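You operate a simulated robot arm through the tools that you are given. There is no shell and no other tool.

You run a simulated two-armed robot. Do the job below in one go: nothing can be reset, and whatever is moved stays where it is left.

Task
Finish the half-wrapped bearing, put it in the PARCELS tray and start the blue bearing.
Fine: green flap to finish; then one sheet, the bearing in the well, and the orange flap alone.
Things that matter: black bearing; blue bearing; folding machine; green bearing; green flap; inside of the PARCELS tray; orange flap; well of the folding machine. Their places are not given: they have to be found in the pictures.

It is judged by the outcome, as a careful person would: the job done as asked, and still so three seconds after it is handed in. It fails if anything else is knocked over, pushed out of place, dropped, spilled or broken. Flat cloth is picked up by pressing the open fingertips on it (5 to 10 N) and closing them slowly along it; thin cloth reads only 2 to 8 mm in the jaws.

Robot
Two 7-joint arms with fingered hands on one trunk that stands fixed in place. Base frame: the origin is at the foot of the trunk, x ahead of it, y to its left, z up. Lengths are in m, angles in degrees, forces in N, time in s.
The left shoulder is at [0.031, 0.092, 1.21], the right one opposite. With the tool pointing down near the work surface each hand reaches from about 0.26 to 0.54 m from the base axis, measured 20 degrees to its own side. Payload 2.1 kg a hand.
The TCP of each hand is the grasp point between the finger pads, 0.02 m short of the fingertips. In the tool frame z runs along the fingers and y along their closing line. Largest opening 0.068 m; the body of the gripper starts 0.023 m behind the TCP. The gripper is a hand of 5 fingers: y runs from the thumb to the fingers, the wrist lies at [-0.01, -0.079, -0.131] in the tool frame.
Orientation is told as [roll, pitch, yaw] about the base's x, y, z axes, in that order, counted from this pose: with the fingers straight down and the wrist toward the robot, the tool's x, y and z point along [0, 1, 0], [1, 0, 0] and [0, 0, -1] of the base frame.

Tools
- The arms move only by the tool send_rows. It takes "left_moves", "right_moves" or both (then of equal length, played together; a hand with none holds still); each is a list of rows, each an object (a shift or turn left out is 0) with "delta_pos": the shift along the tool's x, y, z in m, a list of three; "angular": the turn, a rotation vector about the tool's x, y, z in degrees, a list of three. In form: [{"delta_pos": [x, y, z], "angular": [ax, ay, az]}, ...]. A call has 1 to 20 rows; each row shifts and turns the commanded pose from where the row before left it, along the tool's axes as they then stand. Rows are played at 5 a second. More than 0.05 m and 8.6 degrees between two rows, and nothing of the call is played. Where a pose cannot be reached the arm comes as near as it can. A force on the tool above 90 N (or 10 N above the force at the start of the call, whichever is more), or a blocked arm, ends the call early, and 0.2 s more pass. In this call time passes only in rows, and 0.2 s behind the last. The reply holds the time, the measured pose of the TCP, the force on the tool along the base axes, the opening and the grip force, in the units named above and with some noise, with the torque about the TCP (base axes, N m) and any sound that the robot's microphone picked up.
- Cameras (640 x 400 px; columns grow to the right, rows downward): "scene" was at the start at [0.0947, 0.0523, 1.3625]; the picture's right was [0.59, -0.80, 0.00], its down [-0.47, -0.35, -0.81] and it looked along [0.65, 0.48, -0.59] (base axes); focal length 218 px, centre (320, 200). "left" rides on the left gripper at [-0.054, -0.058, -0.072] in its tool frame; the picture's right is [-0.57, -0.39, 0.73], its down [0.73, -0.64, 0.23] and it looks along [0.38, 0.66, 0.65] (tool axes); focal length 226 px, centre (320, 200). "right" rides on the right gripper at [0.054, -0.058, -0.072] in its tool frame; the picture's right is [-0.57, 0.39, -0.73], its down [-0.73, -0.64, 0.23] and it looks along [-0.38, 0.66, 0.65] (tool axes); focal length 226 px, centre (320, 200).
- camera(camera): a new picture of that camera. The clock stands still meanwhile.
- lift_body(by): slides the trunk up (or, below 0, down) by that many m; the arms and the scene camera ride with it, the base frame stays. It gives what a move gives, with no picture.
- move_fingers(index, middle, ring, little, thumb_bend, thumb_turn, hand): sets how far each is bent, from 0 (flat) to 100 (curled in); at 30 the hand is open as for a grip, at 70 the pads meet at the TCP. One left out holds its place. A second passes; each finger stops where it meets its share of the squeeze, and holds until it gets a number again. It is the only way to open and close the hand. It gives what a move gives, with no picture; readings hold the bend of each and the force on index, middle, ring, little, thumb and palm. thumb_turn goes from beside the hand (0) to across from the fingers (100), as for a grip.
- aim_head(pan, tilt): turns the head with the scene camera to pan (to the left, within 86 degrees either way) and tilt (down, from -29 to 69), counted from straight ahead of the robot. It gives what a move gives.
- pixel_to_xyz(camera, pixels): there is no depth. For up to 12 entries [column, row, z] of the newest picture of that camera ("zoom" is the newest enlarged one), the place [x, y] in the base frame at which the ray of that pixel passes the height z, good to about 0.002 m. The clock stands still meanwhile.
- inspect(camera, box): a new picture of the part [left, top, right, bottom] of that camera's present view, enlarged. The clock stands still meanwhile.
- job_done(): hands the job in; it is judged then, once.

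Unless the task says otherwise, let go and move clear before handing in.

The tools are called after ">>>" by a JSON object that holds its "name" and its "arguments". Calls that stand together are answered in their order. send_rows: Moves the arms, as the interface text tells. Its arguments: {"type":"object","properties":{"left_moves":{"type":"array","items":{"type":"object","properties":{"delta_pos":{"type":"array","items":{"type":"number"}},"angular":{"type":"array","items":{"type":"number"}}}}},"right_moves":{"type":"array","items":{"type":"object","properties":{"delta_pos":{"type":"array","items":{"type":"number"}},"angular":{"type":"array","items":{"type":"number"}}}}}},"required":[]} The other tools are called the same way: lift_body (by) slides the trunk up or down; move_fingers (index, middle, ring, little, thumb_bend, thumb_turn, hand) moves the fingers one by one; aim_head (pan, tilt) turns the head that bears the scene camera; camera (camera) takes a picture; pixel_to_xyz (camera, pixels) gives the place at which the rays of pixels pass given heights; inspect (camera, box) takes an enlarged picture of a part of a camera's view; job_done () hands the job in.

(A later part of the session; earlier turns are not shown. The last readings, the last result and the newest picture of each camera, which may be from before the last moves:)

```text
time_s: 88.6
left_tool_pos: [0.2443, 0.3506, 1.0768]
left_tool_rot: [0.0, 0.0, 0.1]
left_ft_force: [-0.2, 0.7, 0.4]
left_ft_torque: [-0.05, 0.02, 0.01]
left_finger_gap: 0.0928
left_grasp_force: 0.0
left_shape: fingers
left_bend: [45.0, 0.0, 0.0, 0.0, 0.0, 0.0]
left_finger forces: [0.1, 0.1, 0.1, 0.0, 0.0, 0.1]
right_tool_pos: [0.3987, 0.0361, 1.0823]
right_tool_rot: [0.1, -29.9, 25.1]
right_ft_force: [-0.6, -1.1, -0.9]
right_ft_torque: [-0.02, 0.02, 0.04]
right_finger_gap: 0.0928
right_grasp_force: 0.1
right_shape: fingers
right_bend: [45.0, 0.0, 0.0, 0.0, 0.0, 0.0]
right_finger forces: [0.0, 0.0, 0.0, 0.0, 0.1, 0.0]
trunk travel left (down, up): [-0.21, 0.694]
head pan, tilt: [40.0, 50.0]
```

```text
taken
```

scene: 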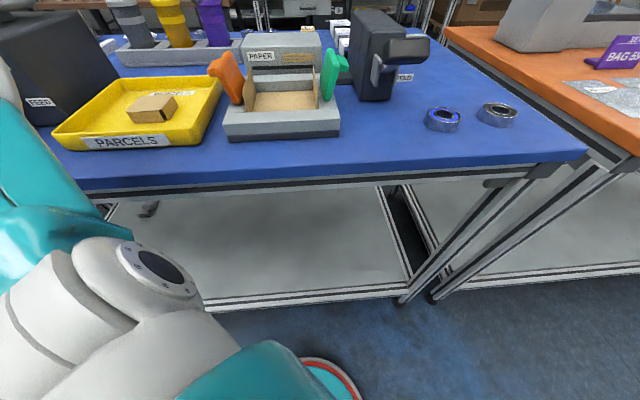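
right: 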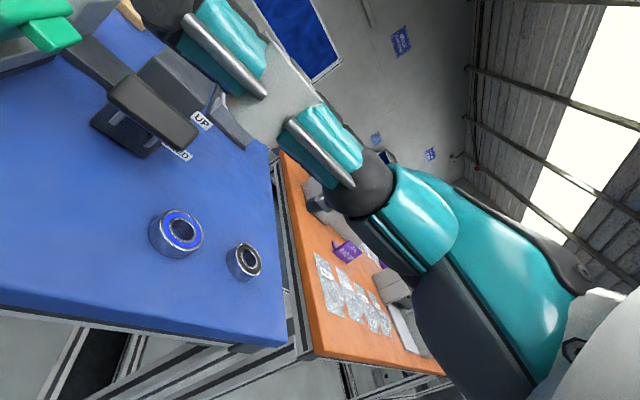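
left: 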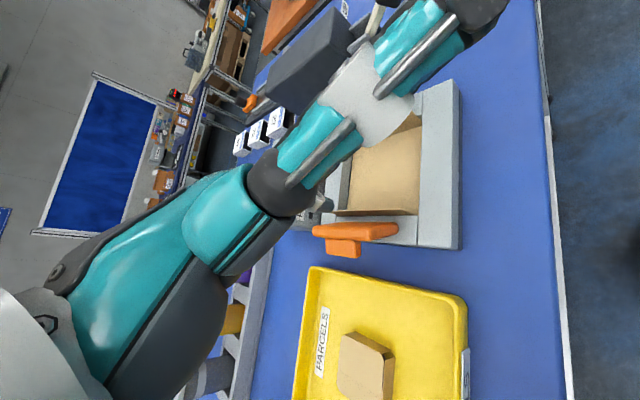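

The right hand follows without reach limits. I'll aim the head toward it to watch the hook-in.

>>> {"name": "aim_head", "arguments": {"pan": 10, "tilt": 30}}

>>> {"name": "send_rows", "arguments": {"right_moves": [{"delta_pos": [0.003, 0.0095, 0.026]}, {"delta_pos": [0.003, 0.0095, 0.026]}, {"delta_pos": [0.003, 0.0095, 0.026]}]}}

>>> {"name": "camera", "arguments": {"camera": "scene"}}

>>> {"name": "camera", "arguments": {"camera": "right"}}

```text
time_s: 89.5
left_tool_pos: [0.2445, 0.3508, 1.0774]
left_tool_rot: [0.0, 0.1, 0.1]
left_ft_force: [-0.1, -0.7, -0.3]
left_ft_torque: [-0.01, 0.03, 0.02]
left_finger_gap: 0.0929
left_grasp_force: 0.1
left_shape: fingers
left_bend: [45.0, 0.0, 0.0, 0.0, 0.0, 0.0]
left_finger forces: [0.1, 0.0, 0.0, 0.0, 0.0, 0.0]
right_tool_pos: [0.3977, 0.0362, 1.0824]
right_tool_rot: [0.1, -29.9, 25.1]
right_ft_force: [0.9, 0.4, -0.1]
right_ft_torque: [-0.01, -0.02, 0.04]
right_finger_gap: 0.0927
right_grasp_force: 0.1
right_shape: fingers
right_bend: [45.0, 0.0, 0.0, 0.0, 0.0, 0.0]
right_finger forces: [0.0, 0.0, 0.1, 0.0, 0.0, 0.0]
trunk travel left (down, up): [-0.21, 0.694]
head pan, tilt: [10.0, 30.0]
```

```text
time_s: 90.3
left_tool_pos: [0.2447, 0.3495, 1.0772]
left_tool_rot: [0.0, 0.0, 0.1]
left_ft_force: [0.3, 0.0, 0.3]
left_ft_torque: [0.02, 0.01, -0.01]
left_finger_gap: 0.0932
left_grasp_force: 0.1
left_shape: fingers
left_bend: [45.0, 0.0, 0.0, 0.0, 0.0, 0.0]
left_finger forces: [0.0, 0.0, 0.1, 0.0, 0.0, 0.0]
right_tool_pos: [0.4509, 0.0697, 1.0298]
right_tool_rot: [0.0, -29.9, 25.2]
right_ft_force: [1.0, -0.2, 1.1]
right_ft_torque: [0.01, 0.0, 0.01]
right_finger_gap: 0.0933
right_grasp_force: 0.1
right_shape: fingers
right_bend: [45.0, 0.0, 0.0, 0.0, 0.0, 0.0]
right_finger forces: [0.0, 0.1, 0.0, 0.0, 0.0, 0.0]
trunk travel left (down, up): [-0.21, 0.694]
head pan, tilt: [10.0, 30.0]
```

```text
taken
```

scene: 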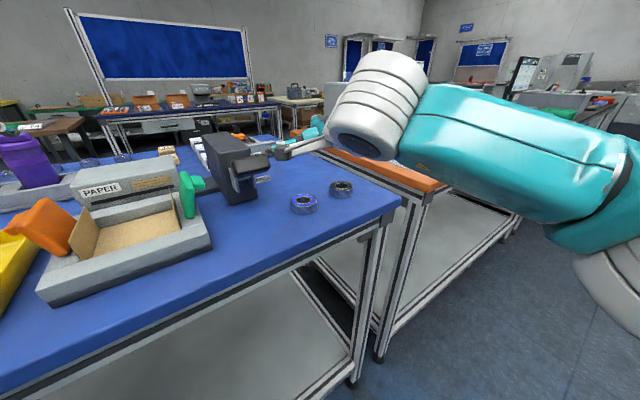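

```text
taken
```

right: 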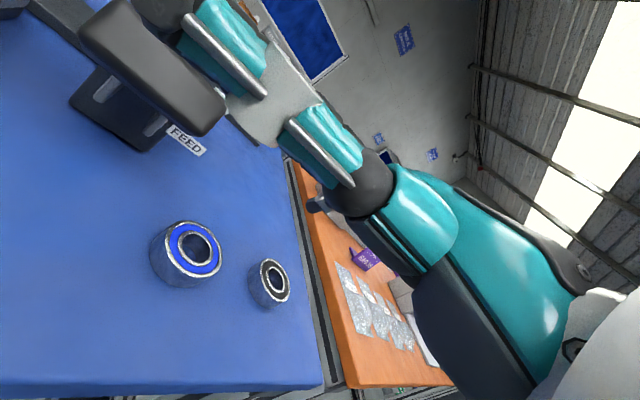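

The right arm reaches well with this inward yaw. I'll continue to the pre-hook point above the bore and look.

>>> {"name": "send_rows", "arguments": {"right_moves": [{"delta_pos": [0.004, -0.002, 0.0258]}, {"delta_pos": [0.004, -0.002, 0.0258]}, {"delta_pos": [0.0039, -0.0019, 0.0258]}]}}

>>> {"name": "camera", "arguments": {"camera": "right"}}

>>> {"name": "inspect", "arguments": {"camera": "scene", "box": [200, 100, 420, 260]}}

```text
time_s: 91.2
left_tool_pos: [0.2436, 0.3508, 1.0769]
left_tool_rot: [0.0, 0.0, 0.1]
left_ft_force: [0.1, -0.2, 0.4]
left_ft_torque: [0.0, 0.0, -0.01]
left_finger_gap: 0.093
left_grasp_force: 0.0
left_shape: fingers
left_bend: [45.0, 0.0, 0.0, 0.0, 0.0, 0.0]
left_finger forces: [0.0, 0.0, 0.0, 0.0, 0.0, 0.1]
right_tool_pos: [0.4771, 0.0956, 0.9589]
right_tool_rot: [0.2, -30.0, 25.1]
right_ft_force: [-0.4, 0.3, -0.4]
right_ft_torque: [0.01, 0.0, -0.01]
right_finger_gap: 0.093
right_grasp_force: 0.1
right_shape: fingers
right_bend: [45.0, 0.0, 0.0, 0.0, 0.0, 0.0]
right_finger forces: [0.1, 0.0, 0.1, 0.0, 0.0, 0.0]
trunk travel left (down, up): [-0.21, 0.694]
head pan, tilt: [10.0, 30.0]
```

```text
taken
```

right: 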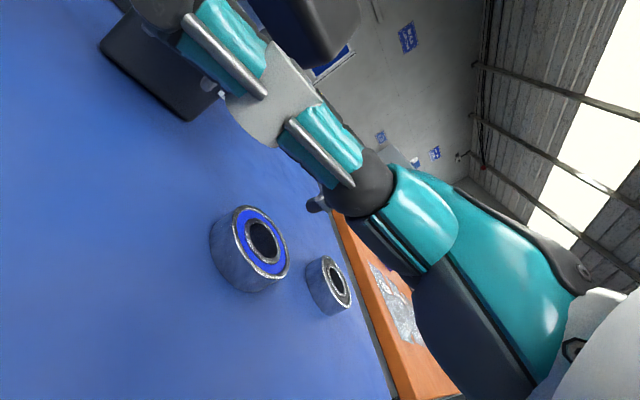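

```text
2.50 times, centred on (310, 180) of scene
```

zoom: 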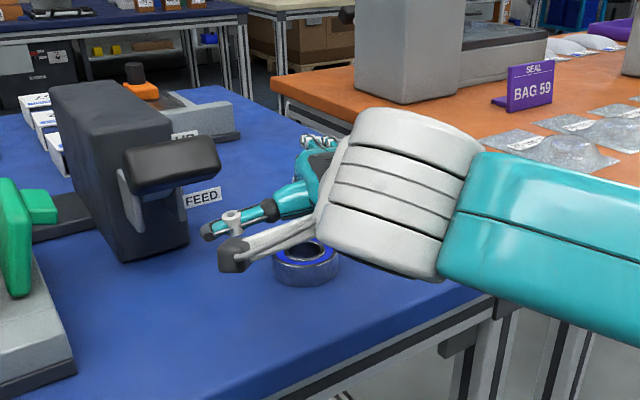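

The index tip shows at right pixel (317,203), just where my hand model puts it, and its world position should be (0.506,0.113), right over the bore. I'll check the bore's position from this camera.

>>> {"name": "inspect", "arguments": {"camera": "right", "box": [190, 150, 370, 330]}}

>>> {"name": "pixel_to_xyz", "arguments": {"camera": "right", "pixels": [[263, 241, 0.914], [263, 241, 0.905], [238, 206, 0.914], [287, 277, 0.914], [317, 205, 0.957]]}}

```text
2.22 times, centred on (280, 240) of right
```

zoom: 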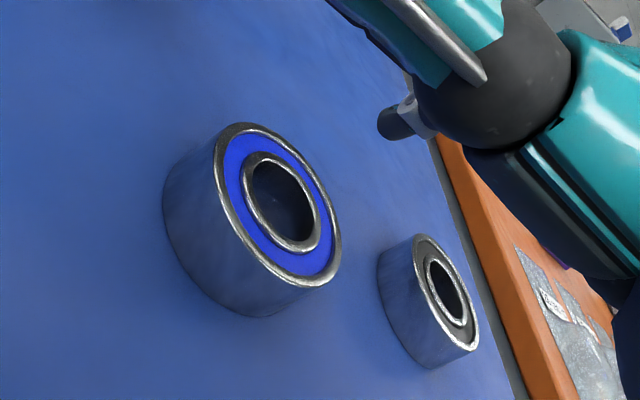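

```text
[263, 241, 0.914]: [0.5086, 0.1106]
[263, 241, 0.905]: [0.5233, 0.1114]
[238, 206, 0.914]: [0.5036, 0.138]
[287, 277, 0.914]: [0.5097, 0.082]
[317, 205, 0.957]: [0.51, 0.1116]
```

The tip is within about 2 mm of the bore centre. Before lowering I'll check how low the thumb and camera arm hang.

>>> {"name": "pixel_to_xyz", "arguments": {"camera": "scene", "pixels": [[264, 192.8, 0.93], [264, 192.8, 0.96], [264, 192.8, 0.99], [273, 204, 0.93], [273, 204, 0.96], [273, 204, 0.99]]}}

```text
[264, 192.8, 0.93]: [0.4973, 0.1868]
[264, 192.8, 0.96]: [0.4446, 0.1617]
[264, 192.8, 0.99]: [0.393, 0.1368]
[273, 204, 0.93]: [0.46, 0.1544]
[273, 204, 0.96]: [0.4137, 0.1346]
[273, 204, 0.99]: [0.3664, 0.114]
```

The thumb tip sits about 1.3 cm above the TCP level and the camera arm higher still, so both will clear the table. I'll lower the index tip into the bore.

>>> {"name": "send_rows", "arguments": {"right_moves": [{"delta_pos": [0, -0.0085, 0.0147]}, {"delta_pos": [0, -0.0085, 0.0147]}, {"delta_pos": [0, -0.006, 0.0104]}]}}

>>> {"name": "inspect", "arguments": {"camera": "right", "box": [190, 130, 390, 330]}}

>>> {"name": "inspect", "arguments": {"camera": "scene", "box": [200, 100, 420, 260]}}

```text
time_s: 92.0
left_tool_pos: [0.2428, 0.3496, 1.0792]
left_tool_rot: [0.0, -0.1, 0.1]
left_ft_force: [-0.1, 0.5, -0.3]
left_ft_torque: [0.0, -0.01, 0.03]
left_finger_gap: 0.093
left_grasp_force: 0.0
left_shape: fingers
left_bend: [45.0, 0.0, 0.0, 0.0, 0.0, 0.0]
left_finger forces: [0.0, 0.0, 0.1, 0.0, 0.1, 0.0]
right_tool_pos: [0.4769, 0.096, 0.9134]
right_tool_rot: [0.1, -30.0, 25.1]
right_ft_force: [-3.0, -1.0, 10.8]
right_ft_torque: [0.22, -0.4, 0.0]
right_finger_gap: 0.0979
right_grasp_force: 5.0
right_shape: fingers
right_bend: [32.0, 0.0, 0.0, 0.0, 0.0, 0.0]
right_finger forces: [10.4, 0.0, 0.1, 0.1, 0.0, 0.1]
trunk travel left (down, up): [-0.21, 0.694]
head pan, tilt: [10.0, 30.0]
```

```text
2.00 times, centred on (290, 230) of right
```

zoom: 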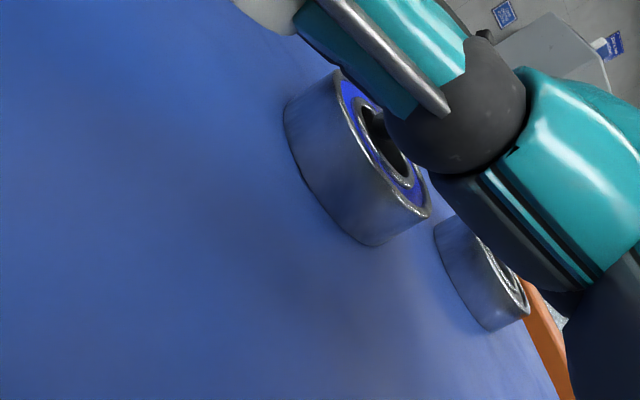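

```text
2.50 times, centred on (310, 180) of scene
```

zoom: 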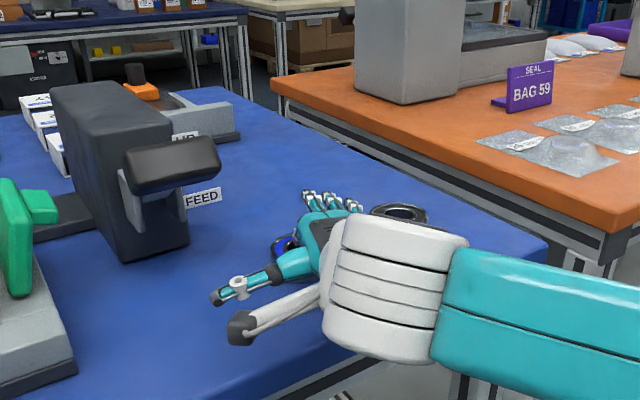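

The index met something (10 N, pushed open to 32), so it landed on the ring rather than in the bore. I'll rise 15 mm and look where the tip is relative to the hole.

>>> {"name": "send_rows", "arguments": {"right_moves": [{"delta_pos": [0, 0.0075, -0.013]}]}}

>>> {"name": "camera", "arguments": {"camera": "right"}}

>>> {"name": "inspect", "arguments": {"camera": "right", "box": [220, 130, 380, 290]}}

>>> {"name": "aim_head", "arguments": {"pan": 10, "tilt": 40}}

>>> {"name": "inspect", "arguments": {"camera": "scene", "box": [200, 60, 400, 220]}}

```text
time_s: 92.3
left_tool_pos: [0.2443, 0.3512, 1.0758]
left_tool_rot: [0.0, 0.0, 0.1]
left_ft_force: [0.2, 0.7, -0.1]
left_ft_torque: [-0.01, 0.02, -0.01]
left_finger_gap: 0.093
left_grasp_force: 0.1
left_shape: fingers
left_bend: [45.0, 0.0, 0.0, 0.0, 0.0, 0.0]
left_finger forces: [0.0, 0.0, 0.1, 0.0, 0.0, 0.1]
right_tool_pos: [0.4787, 0.0968, 0.9276]
right_tool_rot: [0.1, -29.8, 25.0]
right_ft_force: [-0.1, -0.1, -0.5]
right_ft_torque: [-0.02, 0.0, 0.0]
right_finger_gap: 0.0931
right_grasp_force: 0.1
right_shape: fingers
right_bend: [45.0, 0.0, 0.0, 0.0, 0.0, 0.0]
right_finger forces: [0.0, 0.0, 0.1, 0.0, 0.0, 0.0]
trunk travel left (down, up): [-0.21, 0.694]
head pan, tilt: [10.0, 30.0]
```

```text
taken
```

right: 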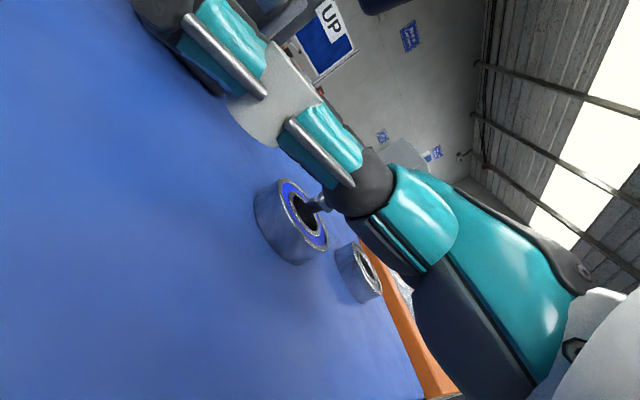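

```text
2.50 times, centred on (300, 210) of right
```

zoom: 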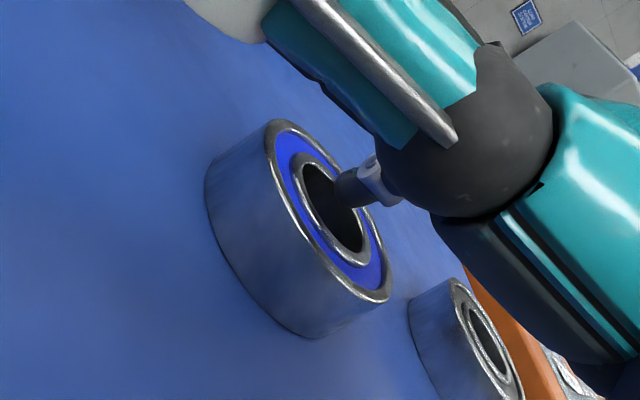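

```text
time_s: 93.1
left_tool_pos: [0.2435, 0.349, 1.0792]
left_tool_rot: [0.0, 0.1, 0.0]
left_ft_force: [-0.1, 0.3, 0.1]
left_ft_torque: [-0.01, 0.01, 0.01]
left_finger_gap: 0.093
left_grasp_force: 0.0
left_shape: fingers
left_bend: [45.0, 0.0, 0.0, 0.0, 0.0, 0.0]
left_finger forces: [0.1, 0.0, 0.1, 0.0, 0.0, 0.0]
right_tool_pos: [0.477, 0.0967, 0.9274]
right_tool_rot: [0.1, -30.0, 25.1]
right_ft_force: [0.1, -0.4, -0.5]
right_ft_torque: [-0.02, 0.0, -0.02]
right_finger_gap: 0.0929
right_grasp_force: 0.1
right_shape: fingers
right_bend: [45.0, 0.0, 0.0, 0.0, 0.0, 0.0]
right_finger forces: [0.0, 0.0, 0.0, 0.1, 0.1, 0.0]
trunk travel left (down, up): [-0.21, 0.694]
head pan, tilt: [10.0, 40.0]
```

```text
2.50 times, centred on (300, 140) of scene
```

zoom: 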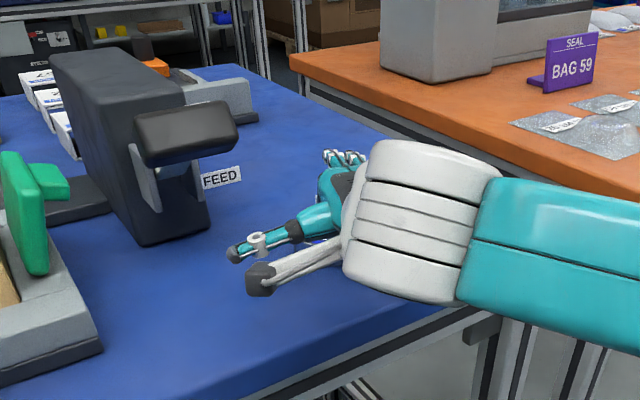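

>>> {"name": "pixel_to_xyz", "arguments": {"camera": "right", "pixels": [[305.2, 214, 0.915], [305.2, 214, 0.911], [305.2, 214, 0.918], [306.8, 206, 0.926], [306.8, 206, 0.923], [306.8, 206, 0.93], [283, 185, 0.915], [326, 243, 0.915], [271, 256, 0.897]]}}

```text
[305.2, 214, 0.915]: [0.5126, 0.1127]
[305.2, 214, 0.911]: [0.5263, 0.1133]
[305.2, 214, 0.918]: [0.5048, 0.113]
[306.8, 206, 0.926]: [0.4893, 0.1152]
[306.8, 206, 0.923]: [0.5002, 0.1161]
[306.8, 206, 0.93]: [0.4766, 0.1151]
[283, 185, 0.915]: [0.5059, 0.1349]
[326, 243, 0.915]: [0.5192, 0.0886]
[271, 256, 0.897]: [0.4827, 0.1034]
```

The tip seems to land on the near side of the ring. I'll shift forward 12 mm and 3 mm right, then lower gently while watching the force.

>>> {"name": "send_rows", "arguments": {"right_moves": [{"delta_pos": [-0.003, 0.0104, 0.006]}, {"delta_pos": [0, -0.0035, 0.0061]}]}}

>>> {"name": "inspect", "arguments": {"camera": "right", "box": [220, 130, 380, 290]}}

```text
time_s: 93.7
left_tool_pos: [0.2438, 0.3499, 1.0782]
left_tool_rot: [0.0, -0.1, 0.1]
left_ft_force: [0.6, -0.8, -0.1]
left_ft_torque: [-0.02, -0.01, 0.01]
left_finger_gap: 0.093
left_grasp_force: 0.1
left_shape: fingers
left_bend: [45.0, 0.0, 0.0, 0.0, 0.0, 0.0]
left_finger forces: [0.0, 0.0, 0.0, 0.1, 0.1, 0.1]
right_tool_pos: [0.4896, 0.098, 0.9219]
right_tool_rot: [0.2, -30.0, 25.1]
right_ft_force: [-0.5, -0.5, 3.1]
right_ft_torque: [0.04, -0.06, 0.0]
right_finger_gap: 0.0938
right_grasp_force: 1.6
right_shape: fingers
right_bend: [43.0, 0.0, 0.0, 0.0, 0.0, 0.0]
right_finger forces: [2.7, 0.1, 0.1, 0.1, 0.1, 0.0]
trunk travel left (down, up): [-0.21, 0.694]
head pan, tilt: [10.0, 40.0]
```

```text
2.50 times, centred on (300, 210) of right
```

zoom: 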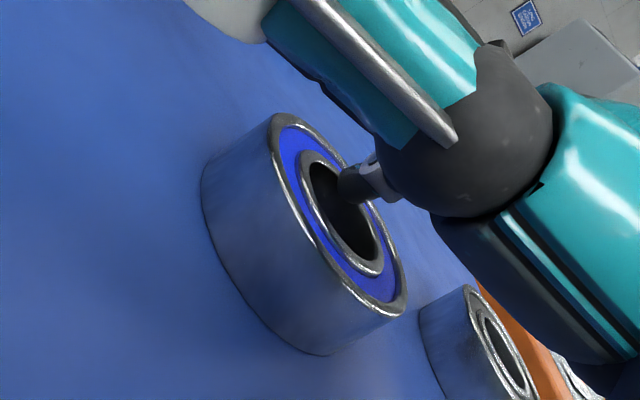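

The tip now touches the inner ring's far-left edge: it is about 5 mm too far forward and 6 mm too far left. I'll lift slightly, correct, and lower again.

>>> {"name": "send_rows", "arguments": {"right_moves": [{"delta_pos": [0, 0.0025, -0.0043]}, {"delta_pos": [-0.006, -0.0035, -0.002]}, {"delta_pos": [0, -0.004, 0.007]}]}}

>>> {"name": "inspect", "arguments": {"camera": "right", "box": [220, 130, 380, 290]}}

```text
time_s: 94.5
left_tool_pos: [0.2443, 0.3514, 1.0767]
left_tool_rot: [0.0, 0.0, 0.0]
left_ft_force: [1.6, 0.0, 0.5]
left_ft_torque: [-0.01, 0.01, 0.0]
left_finger_gap: 0.0929
left_grasp_force: 0.2
left_shape: fingers
left_bend: [45.0, 0.0, 0.0, 0.0, 0.0, 0.0]
left_finger forces: [0.0, 0.0, 0.0, 0.1, 0.0, 0.0]
right_tool_pos: [0.4874, 0.0901, 0.9198]
right_tool_rot: [0.1, -30.1, 25.0]
right_ft_force: [-2.8, -1.8, 7.2]
right_ft_torque: [0.16, -0.2, 0.0]
right_finger_gap: 0.0951
right_grasp_force: 3.6
right_shape: fingers
right_bend: [39.0, 0.0, 0.0, 0.0, 0.0, 0.0]
right_finger forces: [7.7, 0.1, 0.2, 0.0, 0.1, 0.0]
trunk travel left (down, up): [-0.21, 0.694]
head pan, tilt: [10.0, 40.0]
```

```text
2.50 times, centred on (300, 210) of right
```

zoom: 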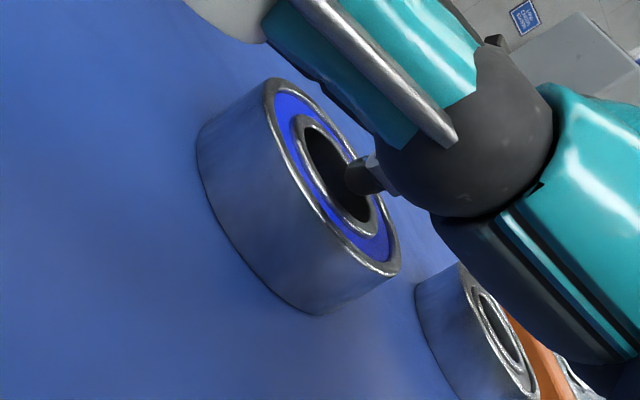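

The tip rests on a firm surface even over the hole, so the bearing behaves as solid. But I'm now pressing on its top with about 8 N, so I'll try drawing it toward the robot by friction, 15 mm.

>>> {"name": "send_rows", "arguments": {"right_moves": [{"delta_pos": [0, -0.0043, -0.0025]}, {"delta_pos": [0, -0.0043, -0.0025]}, {"delta_pos": [0, -0.0043, -0.0025]}]}}

>>> {"name": "inspect", "arguments": {"camera": "right", "box": [220, 130, 380, 290]}}

>>> {"name": "camera", "arguments": {"camera": "scene"}}

```text
time_s: 95.3
left_tool_pos: [0.2439, 0.3502, 1.0762]
left_tool_rot: [0.0, 0.0, 0.1]
left_ft_force: [0.6, 0.6, 0.7]
left_ft_torque: [-0.03, -0.01, -0.01]
left_finger_gap: 0.093
left_grasp_force: 0.0
left_shape: fingers
left_bend: [45.0, 0.0, 0.0, 0.0, 0.0, 0.0]
left_finger forces: [0.0, 0.0, 0.1, 0.0, 0.1, 0.0]
right_tool_pos: [0.4758, 0.0841, 0.9175]
right_tool_rot: [0.1, -29.9, 25.1]
right_ft_force: [1.0, 1.1, 3.6]
right_ft_torque: [0.03, -0.08, -0.03]
right_finger_gap: 0.0963
right_grasp_force: 0.9
right_shape: fingers
right_bend: [36.0, 0.0, 0.0, 0.0, 0.0, 0.0]
right_finger forces: [2.8, 0.1, 0.0, 0.0, 0.1, 0.0]
trunk travel left (down, up): [-0.21, 0.694]
head pan, tilt: [10.0, 40.0]
```

```text
2.50 times, centred on (300, 210) of right
```

zoom: 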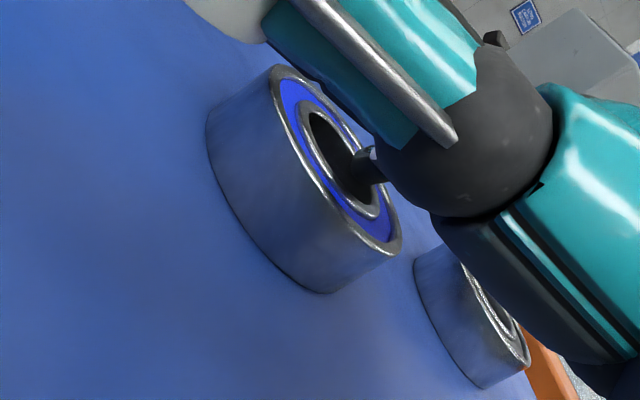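

```text
taken
```

scene: 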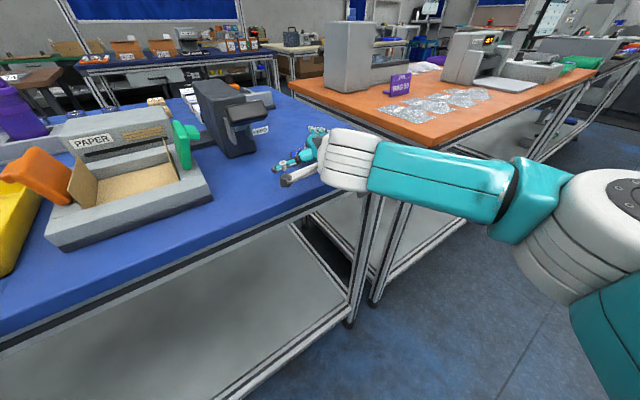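

>>> {"name": "camera", "arguments": {"camera": "right"}}

>>> {"name": "pixel_to_xyz", "arguments": {"camera": "right", "pixels": [[307.2, 195.2, 0.915], [307.2, 195.2, 0.918], [366, 254, 0.915], [366, 254, 0.918]]}}

>>> {"name": "inspect", "arguments": {"camera": "scene", "box": [220, 80, 380, 220]}}

```text
taken
```

right: 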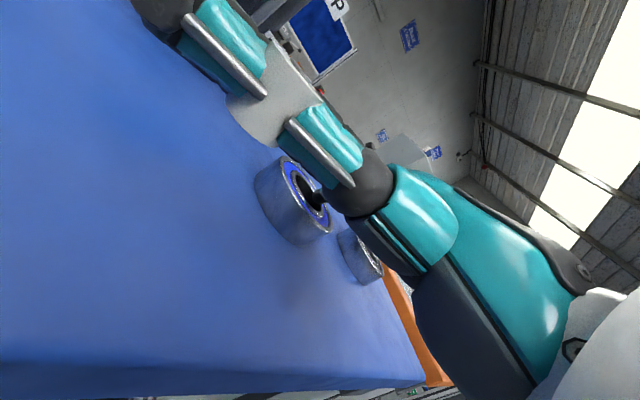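

```text
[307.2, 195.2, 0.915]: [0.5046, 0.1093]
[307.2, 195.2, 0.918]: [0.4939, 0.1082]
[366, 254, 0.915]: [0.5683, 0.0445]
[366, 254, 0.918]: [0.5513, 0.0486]
```

```text
2.86 times, centred on (300, 150) of scene
```

zoom: 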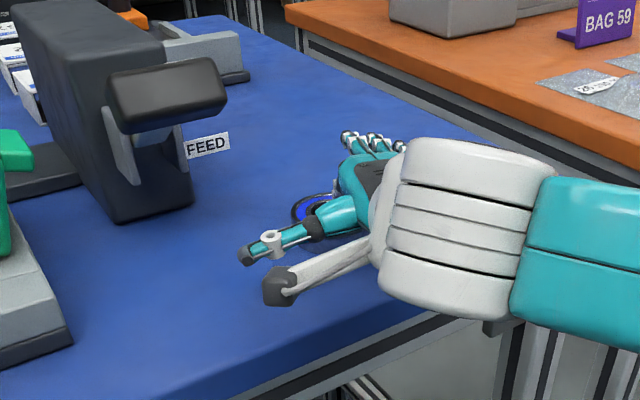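

The oblique view can't tell me whether it moved. I'll lift the right hand clear and look from the scene camera.

>>> {"name": "send_rows", "arguments": {"right_moves": [{"delta_pos": [0, 0.01, -0.0173]}, {"delta_pos": [0, 0.005, -0.03]}, {"delta_pos": [0, 0.0, -0.04]}, {"delta_pos": [0, 0.0, -0.04]}]}}

>>> {"name": "camera", "arguments": {"camera": "scene"}}

>>> {"name": "camera", "arguments": {"camera": "right"}}

>>> {"name": "pixel_to_xyz", "arguments": {"camera": "scene", "pixels": [[304, 156, 0.915], [339, 143, 0.915]]}}

```text
time_s: 96.3
left_tool_pos: [0.2429, 0.3504, 1.0766]
left_tool_rot: [-0.1, 0.0, 0.1]
left_ft_force: [-0.3, 0.1, -0.6]
left_ft_torque: [0.01, 0.05, 0.02]
left_finger_gap: 0.0929
left_grasp_force: 0.1
left_shape: fingers
left_bend: [45.0, 0.0, 0.0, 0.0, 0.0, 0.0]
left_finger forces: [0.0, 0.0, 0.1, 0.0, 0.0, 0.1]
right_tool_pos: [0.4283, 0.0646, 1.0384]
right_tool_rot: [0.1, -29.9, 25.1]
right_ft_force: [0.3, -0.2, 0.1]
right_ft_torque: [-0.02, 0.01, -0.02]
right_finger_gap: 0.093
right_grasp_force: 0.1
right_shape: fingers
right_bend: [45.0, 0.0, 0.0, 0.0, 0.0, 0.0]
right_finger forces: [0.0, 0.0, 0.0, 0.0, 0.1, 0.0]
trunk travel left (down, up): [-0.21, 0.694]
head pan, tilt: [10.0, 40.0]
```

```text
taken
```

scene: 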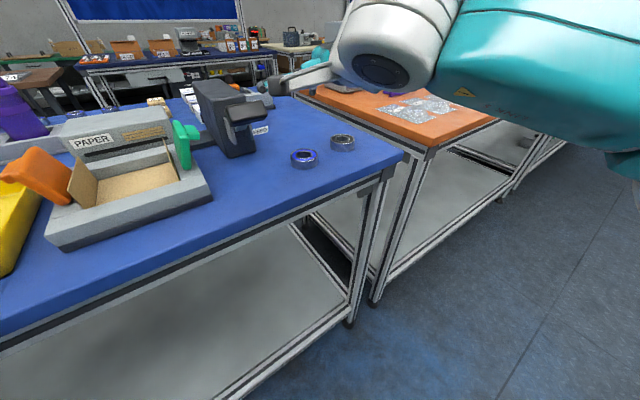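

```text
taken
```

right: 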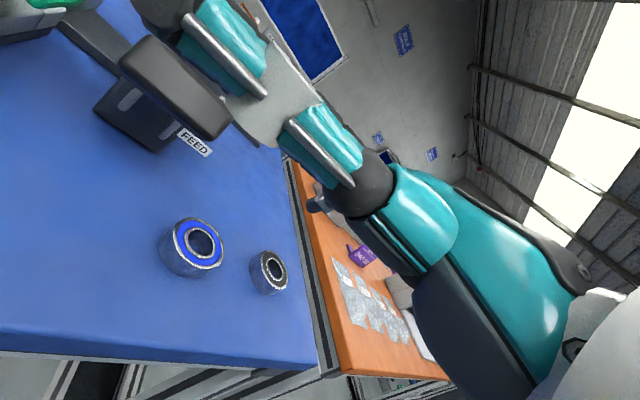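

```text
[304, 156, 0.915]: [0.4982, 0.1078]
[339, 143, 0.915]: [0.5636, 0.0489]
```

>>> {"name": "pixel_to_xyz", "arguments": {"camera": "right", "pixels": [[198.5, 243, 0.915], [275, 270, 0.915], [198.5, 243, 0.912], [275, 270, 0.912]]}}

>>> {"name": "inspect", "arguments": {"camera": "scene", "box": [260, 110, 380, 190]}}

>>> {"name": "inspect", "arguments": {"camera": "right", "box": [130, 190, 310, 320]}}

```text
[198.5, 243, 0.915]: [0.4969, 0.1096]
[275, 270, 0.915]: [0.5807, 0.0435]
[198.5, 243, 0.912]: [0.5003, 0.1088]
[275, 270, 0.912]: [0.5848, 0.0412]
```

```text
5.00 times, centred on (320, 150) of scene
```

zoom: 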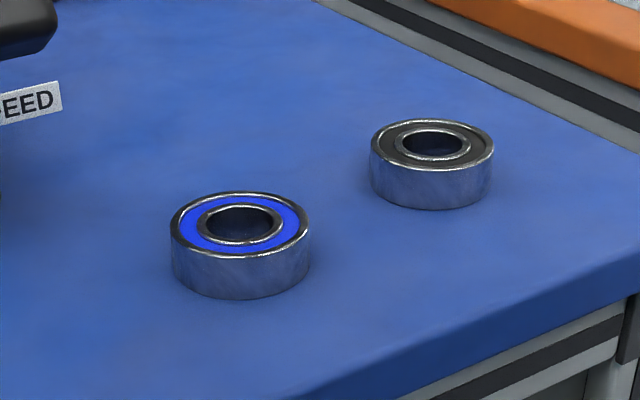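

```text
3.08 times, centred on (220, 255) of right
```

zoom: 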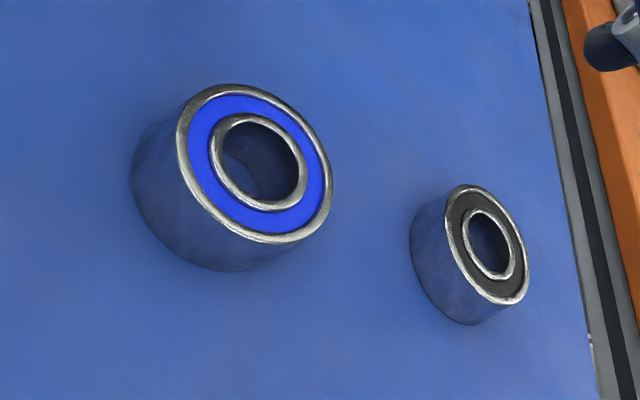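

Comparing with the black bearing, the blue one did follow by about 1 cm, so dragging by friction works. I'll put the fingertip back on its middle and drag it toward the table's front strip, then leftwards.

>>> {"name": "send_rows", "arguments": {"right_moves": [{"delta_pos": [0.0004, -0.0012, 0.039]}, {"delta_pos": [0.0004, -0.0012, 0.039]}, {"delta_pos": [0.0004, -0.0012, 0.039]}]}}

>>> {"name": "inspect", "arguments": {"camera": "right", "box": [220, 130, 380, 290]}}

```text
time_s: 97.1
left_tool_pos: [0.2435, 0.3505, 1.0763]
left_tool_rot: [0.1, 0.0, 0.2]
left_ft_force: [0.3, 0.0, -0.2]
left_ft_torque: [0.0, 0.0, -0.01]
left_finger_gap: 0.0929
left_grasp_force: 0.2
left_shape: fingers
left_bend: [45.0, 0.0, 0.0, 0.0, 0.0, 0.0]
left_finger forces: [0.0, 0.0, 0.1, 0.1, 0.1, 0.1]
right_tool_pos: [0.4818, 0.088, 0.9332]
right_tool_rot: [-0.1, -29.8, 24.9]
right_ft_force: [0.3, -0.1, -0.7]
right_ft_torque: [-0.02, -0.03, 0.02]
right_finger_gap: 0.0929
right_grasp_force: 0.1
right_shape: fingers
right_bend: [45.0, 0.0, 0.0, 0.0, 0.0, 0.0]
right_finger forces: [0.1, 0.0, 0.0, 0.1, 0.0, 0.1]
trunk travel left (down, up): [-0.21, 0.694]
head pan, tilt: [10.0, 40.0]
```

```text
2.50 times, centred on (300, 210) of right
```

zoom: 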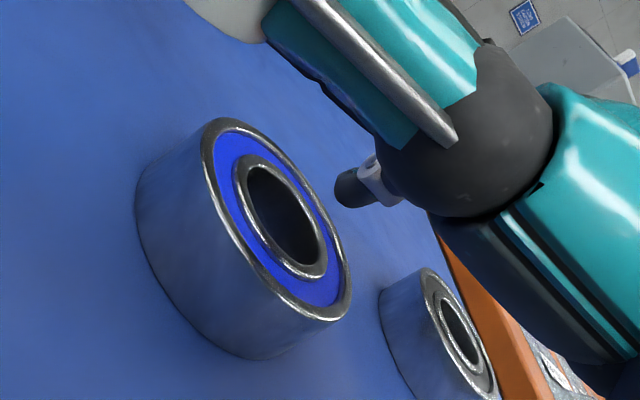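

Projected straight down, the tip will land close to the bearing's centre. Pressing down now.

>>> {"name": "send_rows", "arguments": {"right_moves": [{"delta_pos": [0, -0.0035, 0.006]}, {"delta_pos": [0, -0.0035, 0.006]}]}}

```text
time_s: 97.7
left_tool_pos: [0.2439, 0.3505, 1.078]
left_tool_rot: [0.0, 0.1, 0.0]
left_ft_force: [0.3, 0.1, -0.3]
left_ft_torque: [0.03, 0.01, 0.02]
left_finger_gap: 0.0931
left_grasp_force: 0.0
left_shape: fingers
left_bend: [45.0, 0.0, 0.0, 0.0, 0.0, 0.0]
left_finger forces: [0.1, 0.0, 0.1, 0.0, 0.0, 0.0]
right_tool_pos: [0.4786, 0.0875, 0.9205]
right_tool_rot: [0.1, -30.0, 25.1]
right_ft_force: [-1.1, -1.5, 5.8]
right_ft_torque: [0.14, -0.16, -0.02]
right_finger_gap: 0.0946
right_grasp_force: 2.2
right_shape: fingers
right_bend: [41.0, 0.0, 0.0, 0.0, 0.0, 0.0]
right_finger forces: [5.6, 0.1, 0.1, 0.0, 0.0, 0.0]
trunk travel left (down, up): [-0.21, 0.694]
head pan, tilt: [10.0, 40.0]
```

It presses with 5.6 N. I'll drag it 2 cm straight toward the table edge direction, slowly.

>>> {"name": "send_rows", "arguments": {"right_moves": [{"delta_pos": [-0.0012, -0.0034, -0.0011]}, {"delta_pos": [-0.0012, -0.0033, -0.0013]}, {"delta_pos": [-0.0012, -0.0033, -0.0013]}, {"delta_pos": [-0.0012, -0.0033, -0.0013]}, {"delta_pos": [-0.0012, -0.0033, -0.0013]}]}}

>>> {"name": "inspect", "arguments": {"camera": "right", "box": [220, 130, 380, 290]}}

```text
time_s: 98.9
left_tool_pos: [0.2442, 0.3516, 1.0763]
left_tool_rot: [0.0, -0.1, 0.0]
left_ft_force: [0.7, -0.8, -0.2]
left_ft_torque: [0.02, 0.01, 0.01]
left_finger_gap: 0.0927
left_grasp_force: 0.1
left_shape: fingers
left_bend: [45.0, 0.0, 0.0, 0.0, 0.0, 0.0]
left_finger forces: [0.1, 0.0, 0.0, 0.1, 0.1, 0.0]
right_tool_pos: [0.4668, 0.0751, 0.9167]
right_tool_rot: [0.1, -30.1, 25.1]
right_ft_force: [0.8, 1.4, 5.3]
right_ft_torque: [0.09, -0.13, 0.03]
right_finger_gap: 0.0968
right_grasp_force: 2.5
right_shape: fingers
right_bend: [34.0, 0.0, 0.0, 0.0, 0.0, 0.0]
right_finger forces: [4.7, 0.1, 0.0, 0.0, 0.0, 0.0]
trunk travel left (down, up): [-0.21, 0.694]
head pan, tilt: [10.0, 40.0]
```

```text
2.50 times, centred on (300, 210) of right
```

zoom: 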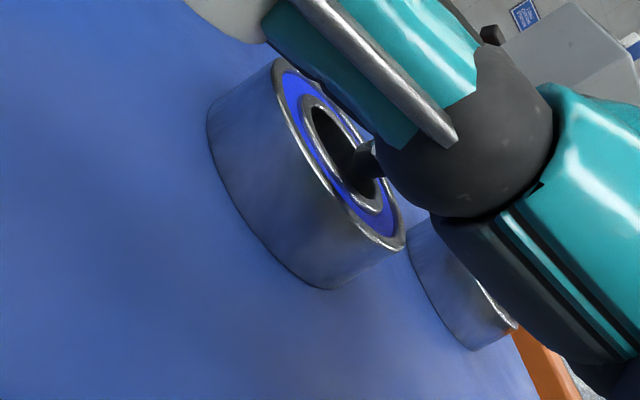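

The tip is still on the bearing with 4.7 N and it seems to follow. Five more steps, then I'll lift and measure.

>>> {"name": "send_rows", "arguments": {"right_moves": [{"delta_pos": [-0.0012, -0.0035, -0.001]}, {"delta_pos": [-0.0012, -0.0034, -0.0012]}, {"delta_pos": [-0.0012, -0.0033, -0.0013]}, {"delta_pos": [-0.0012, -0.0033, -0.0013]}, {"delta_pos": [-0.0012, -0.0033, -0.0013]}]}}

>>> {"name": "inspect", "arguments": {"camera": "right", "box": [220, 130, 380, 290]}}

>>> {"name": "send_rows", "arguments": {"right_moves": [{"delta_pos": [0, 0.01, -0.0173]}, {"delta_pos": [0, 0.005, -0.03]}, {"delta_pos": [0, 0.0, -0.04]}, {"delta_pos": [0, 0.0, -0.04]}]}}

>>> {"name": "camera", "arguments": {"camera": "right"}}

>>> {"name": "camera", "arguments": {"camera": "scene"}}

```text
time_s: 100.1
left_tool_pos: [0.244, 0.351, 1.0764]
left_tool_rot: [0.0, 0.1, 0.1]
left_ft_force: [-0.5, 0.0, -0.3]
left_ft_torque: [0.01, -0.03, -0.04]
left_finger_gap: 0.0931
left_grasp_force: 0.0
left_shape: fingers
left_bend: [45.0, 0.0, 0.0, 0.0, 0.0, 0.0]
left_finger forces: [0.0, 0.1, 0.1, 0.1, 0.1, 0.0]
right_tool_pos: [0.4523, 0.0624, 0.9141]
right_tool_rot: [0.0, -29.9, 25.1]
right_ft_force: [1.4, 1.7, 6.4]
right_ft_torque: [0.11, -0.16, 0.03]
right_finger_gap: 0.0981
right_grasp_force: 3.4
right_shape: fingers
right_bend: [30.0, 0.0, 0.0, 0.0, 0.0, 0.0]
right_finger forces: [6.5, 0.0, 0.1, 0.0, 0.0, 0.0]
trunk travel left (down, up): [-0.21, 0.694]
head pan, tilt: [10.0, 40.0]
```

```text
2.50 times, centred on (300, 210) of right
```

zoom: 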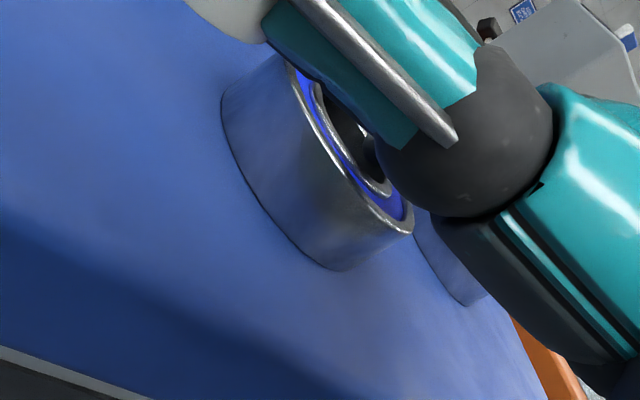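

```text
time_s: 101.1
left_tool_pos: [0.2436, 0.3496, 1.0762]
left_tool_rot: [0.0, -0.1, 0.1]
left_ft_force: [-0.4, 0.3, -0.4]
left_ft_torque: [-0.01, 0.02, -0.03]
left_finger_gap: 0.093
left_grasp_force: 0.0
left_shape: fingers
left_bend: [45.0, 0.0, 0.0, 0.0, 0.0, 0.0]
left_finger forces: [0.0, 0.0, 0.0, 0.1, 0.0, 0.1]
right_tool_pos: [0.4072, 0.0428, 1.0325]
right_tool_rot: [0.0, -29.9, 25.0]
right_ft_force: [-0.5, -0.5, 0.5]
right_ft_torque: [-0.02, -0.01, 0.02]
right_finger_gap: 0.0928
right_grasp_force: 0.1
right_shape: fingers
right_bend: [45.0, 0.0, 0.0, 0.0, 0.0, 0.0]
right_finger forces: [0.0, 0.1, 0.1, 0.0, 0.0, 0.0]
trunk travel left (down, up): [-0.21, 0.694]
head pan, tilt: [10.0, 40.0]
```

```text
taken
```

right: 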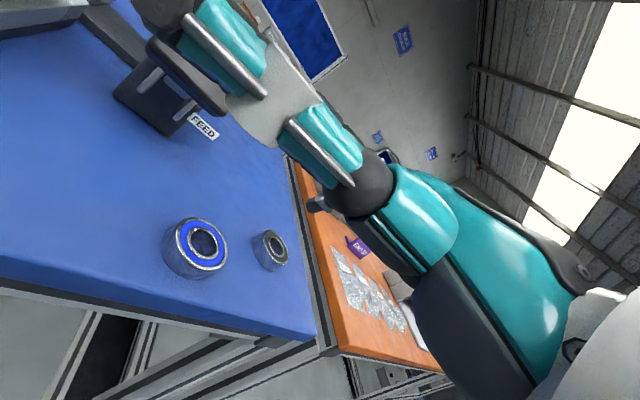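

```text
taken
```

scene: 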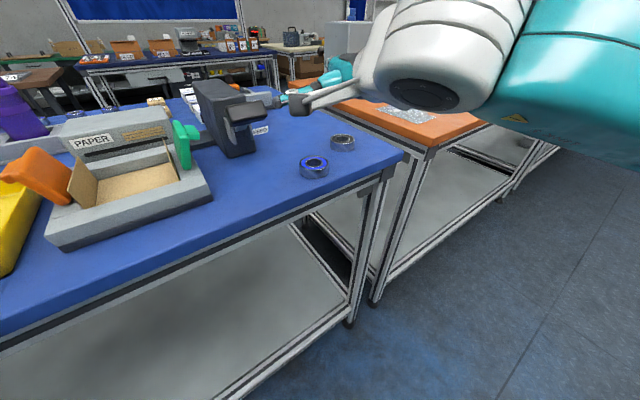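

The blue bearing has moved clearly: scene (304,156) → (314,163), while the black one stayed. Let me compute its position.

>>> {"name": "pixel_to_xyz", "arguments": {"camera": "scene", "pixels": [[314, 164, 0.915], [343, 139.5, 0.915], [360, 185, 0.897], [300, 212, 0.897]]}}

>>> {"name": "inspect", "arguments": {"camera": "scene", "box": [180, 80, 400, 240]}}

>>> {"name": "pixel_to_xyz", "arguments": {"camera": "right", "pixels": [[203, 244, 0.915], [275, 247, 0.915]]}}

```text
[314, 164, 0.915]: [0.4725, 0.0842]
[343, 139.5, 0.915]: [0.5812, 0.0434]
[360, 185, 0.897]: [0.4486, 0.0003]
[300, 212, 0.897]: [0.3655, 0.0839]
```

```text
2.50 times, centred on (290, 160) of scene
```

zoom: 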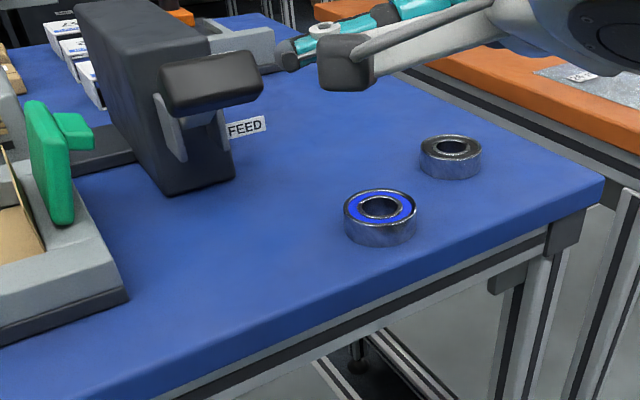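

```text
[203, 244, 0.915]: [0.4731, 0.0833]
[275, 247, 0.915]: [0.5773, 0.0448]
```

The bearing is now at (0.473,0.084), about 2 cm from the table edge. Next I'll press on it again and drag it leftwards along the front strip, under watch.

>>> {"name": "send_rows", "arguments": {"right_moves": [{"delta_pos": [-0.0007, -0.0018, 0.0373]}, {"delta_pos": [-0.0007, -0.0018, 0.0373]}, {"delta_pos": [-0.0006, -0.0018, 0.0373]}]}}

>>> {"name": "inspect", "arguments": {"camera": "right", "box": [220, 130, 380, 290]}}

```text
time_s: 101.9
left_tool_pos: [0.2452, 0.3509, 1.0767]
left_tool_rot: [0.1, 0.0, 0.1]
left_ft_force: [0.3, 0.5, 1.1]
left_ft_torque: [0.0, -0.01, -0.03]
left_finger_gap: 0.0932
left_grasp_force: 0.1
left_shape: fingers
left_bend: [45.0, 0.0, 0.0, 0.0, 0.0, 0.0]
left_finger forces: [0.1, 0.1, 0.0, 0.0, 0.0, 0.0]
right_tool_pos: [0.4528, 0.0623, 0.9327]
right_tool_rot: [0.0, -30.1, 25.0]
right_ft_force: [0.1, 0.4, -0.4]
right_ft_torque: [0.05, 0.0, -0.03]
right_finger_gap: 0.0929
right_grasp_force: 0.0
right_shape: fingers
right_bend: [45.0, 0.0, 0.0, 0.0, 0.0, 0.0]
right_finger forces: [0.0, 0.1, 0.1, 0.0, 0.0, 0.0]
trunk travel left (down, up): [-0.21, 0.694]
head pan, tilt: [10.0, 40.0]
```

```text
2.50 times, centred on (300, 210) of right
```

zoom: 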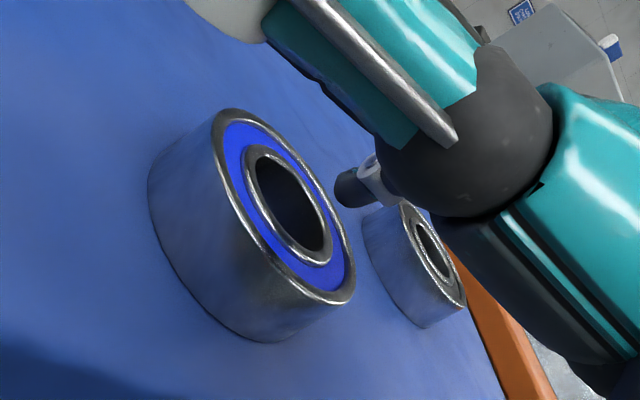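

Aligned. I'll press and drag left in 4 mm steps.

>>> {"name": "send_rows", "arguments": {"right_moves": [{"delta_pos": [0, -0.0035, 0.006]}, {"delta_pos": [0, -0.004, 0.0068]}, {"delta_pos": [0.0038, -0.0013, -0.0005]}, {"delta_pos": [0.0038, -0.0013, -0.0005]}, {"delta_pos": [0.0038, -0.0013, -0.0005]}, {"delta_pos": [0.0038, -0.0013, -0.0005]}, {"delta_pos": [0.0038, -0.0013, -0.0005]}, {"delta_pos": [0.0038, -0.0013, -0.0005]}]}}

>>> {"name": "inspect", "arguments": {"camera": "right", "box": [220, 130, 380, 290]}}

>>> {"name": "inspect", "arguments": {"camera": "scene", "box": [180, 80, 400, 240]}}

```text
time_s: 103.7
left_tool_pos: [0.2441, 0.3511, 1.077]
left_tool_rot: [0.0, 0.0, 0.2]
left_ft_force: [0.1, -0.7, 0.0]
left_ft_torque: [0.02, 0.01, 0.01]
left_finger_gap: 0.0931
left_grasp_force: 0.1
left_shape: fingers
left_bend: [45.0, 0.0, 0.0, 0.0, 0.0, 0.0]
left_finger forces: [0.0, 0.0, 0.1, 0.0, 0.0, 0.1]
right_tool_pos: [0.4366, 0.0777, 0.9148]
right_tool_rot: [0.1, -30.0, 25.1]
right_ft_force: [2.3, -2.2, 6.2]
right_ft_torque: [0.12, -0.27, -0.15]
right_finger_gap: 0.0988
right_grasp_force: 3.2
right_shape: fingers
right_bend: [32.0, 0.0, 0.0, 0.0, 0.0, 0.0]
right_finger forces: [6.7, 0.0, 0.1, 0.0, 0.1, 0.1]
trunk travel left (down, up): [-0.21, 0.694]
head pan, tilt: [10.0, 40.0]
```

```text
2.50 times, centred on (300, 210) of right
```

zoom: 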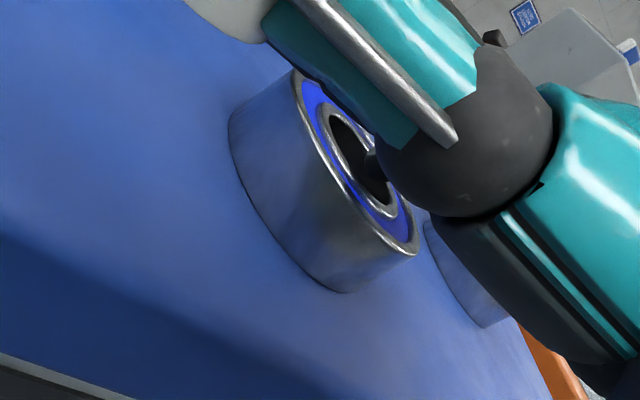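

```text
2.50 times, centred on (290, 160) of scene
```

zoom: 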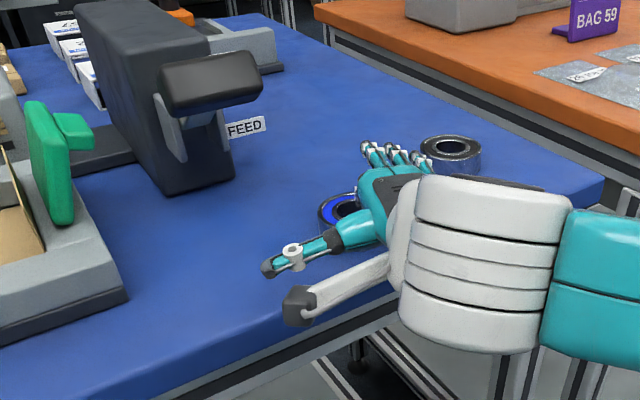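

The bearing follows well (friction about 3 N). Continuing left another 4 cm.

>>> {"name": "send_rows", "arguments": {"right_moves": [{"delta_pos": [0.0038, -0.0012, -0.0007]}, {"delta_pos": [0.0038, -0.0012, -0.0007]}, {"delta_pos": [0.0038, -0.0012, -0.0007]}, {"delta_pos": [0.0038, -0.0012, -0.0007]}, {"delta_pos": [0.0038, -0.0012, -0.0007]}, {"delta_pos": [0.0038, -0.0012, -0.0007]}, {"delta_pos": [0.0038, -0.0012, -0.0007]}, {"delta_pos": [0.0038, -0.0012, -0.0007]}, {"delta_pos": [0.0038, -0.0012, -0.0007]}, {"delta_pos": [0.0038, -0.0012, -0.0007]}]}}

>>> {"name": "inspect", "arguments": {"camera": "right", "box": [220, 130, 380, 290]}}

>>> {"name": "camera", "arguments": {"camera": "scene"}}

>>> {"name": "inspect", "arguments": {"camera": "scene", "box": [180, 80, 400, 240]}}

```text
time_s: 105.9
left_tool_pos: [0.2447, 0.3507, 1.0763]
left_tool_rot: [0.0, -0.1, 0.1]
left_ft_force: [0.9, -0.3, -0.4]
left_ft_torque: [-0.02, -0.01, 0.0]
left_finger_gap: 0.0929
left_grasp_force: 0.0
left_shape: fingers
left_bend: [45.0, 0.0, 0.0, 0.0, 0.0, 0.0]
left_finger forces: [0.0, 0.0, 0.0, 0.1, 0.0, 0.1]
right_tool_pos: [0.4062, 0.1049, 0.9146]
right_tool_rot: [0.1, -30.0, 25.0]
right_ft_force: [2.4, -2.1, 6.2]
right_ft_torque: [0.12, -0.18, -0.08]
right_finger_gap: 0.0991
right_grasp_force: 2.8
right_shape: fingers
right_bend: [31.0, 0.0, 0.0, 0.0, 0.0, 0.0]
right_finger forces: [5.8, 0.0, 0.0, 0.0, 0.0, 0.0]
trunk travel left (down, up): [-0.21, 0.694]
head pan, tilt: [10.0, 40.0]
```

```text
2.50 times, centred on (300, 210) of right
```

zoom: 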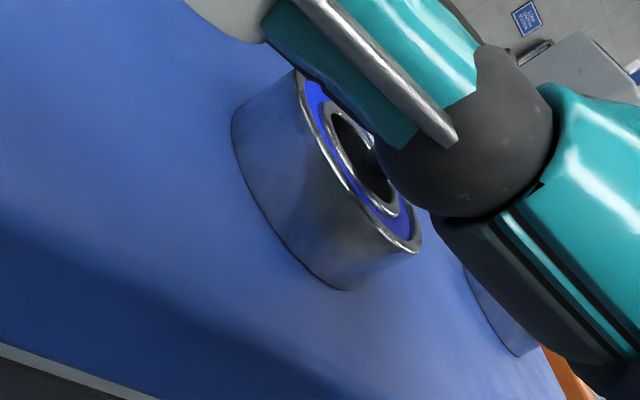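

```text
taken
```

scene: 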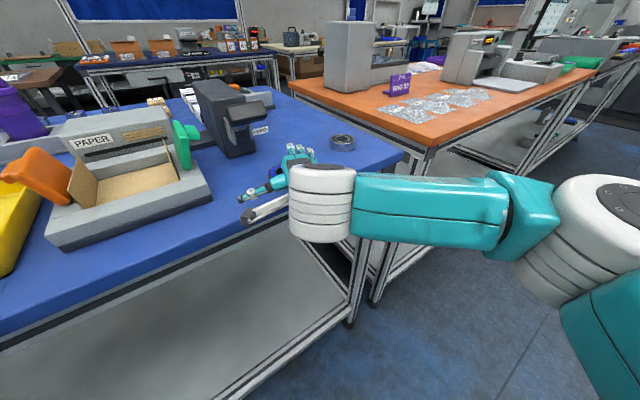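

```text
2.50 times, centred on (290, 160) of scene
```

zoom: 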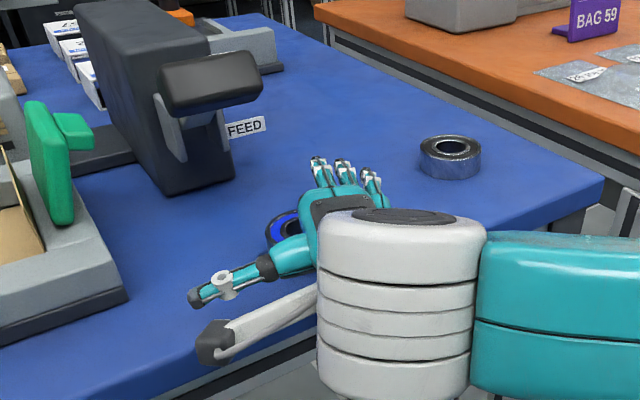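

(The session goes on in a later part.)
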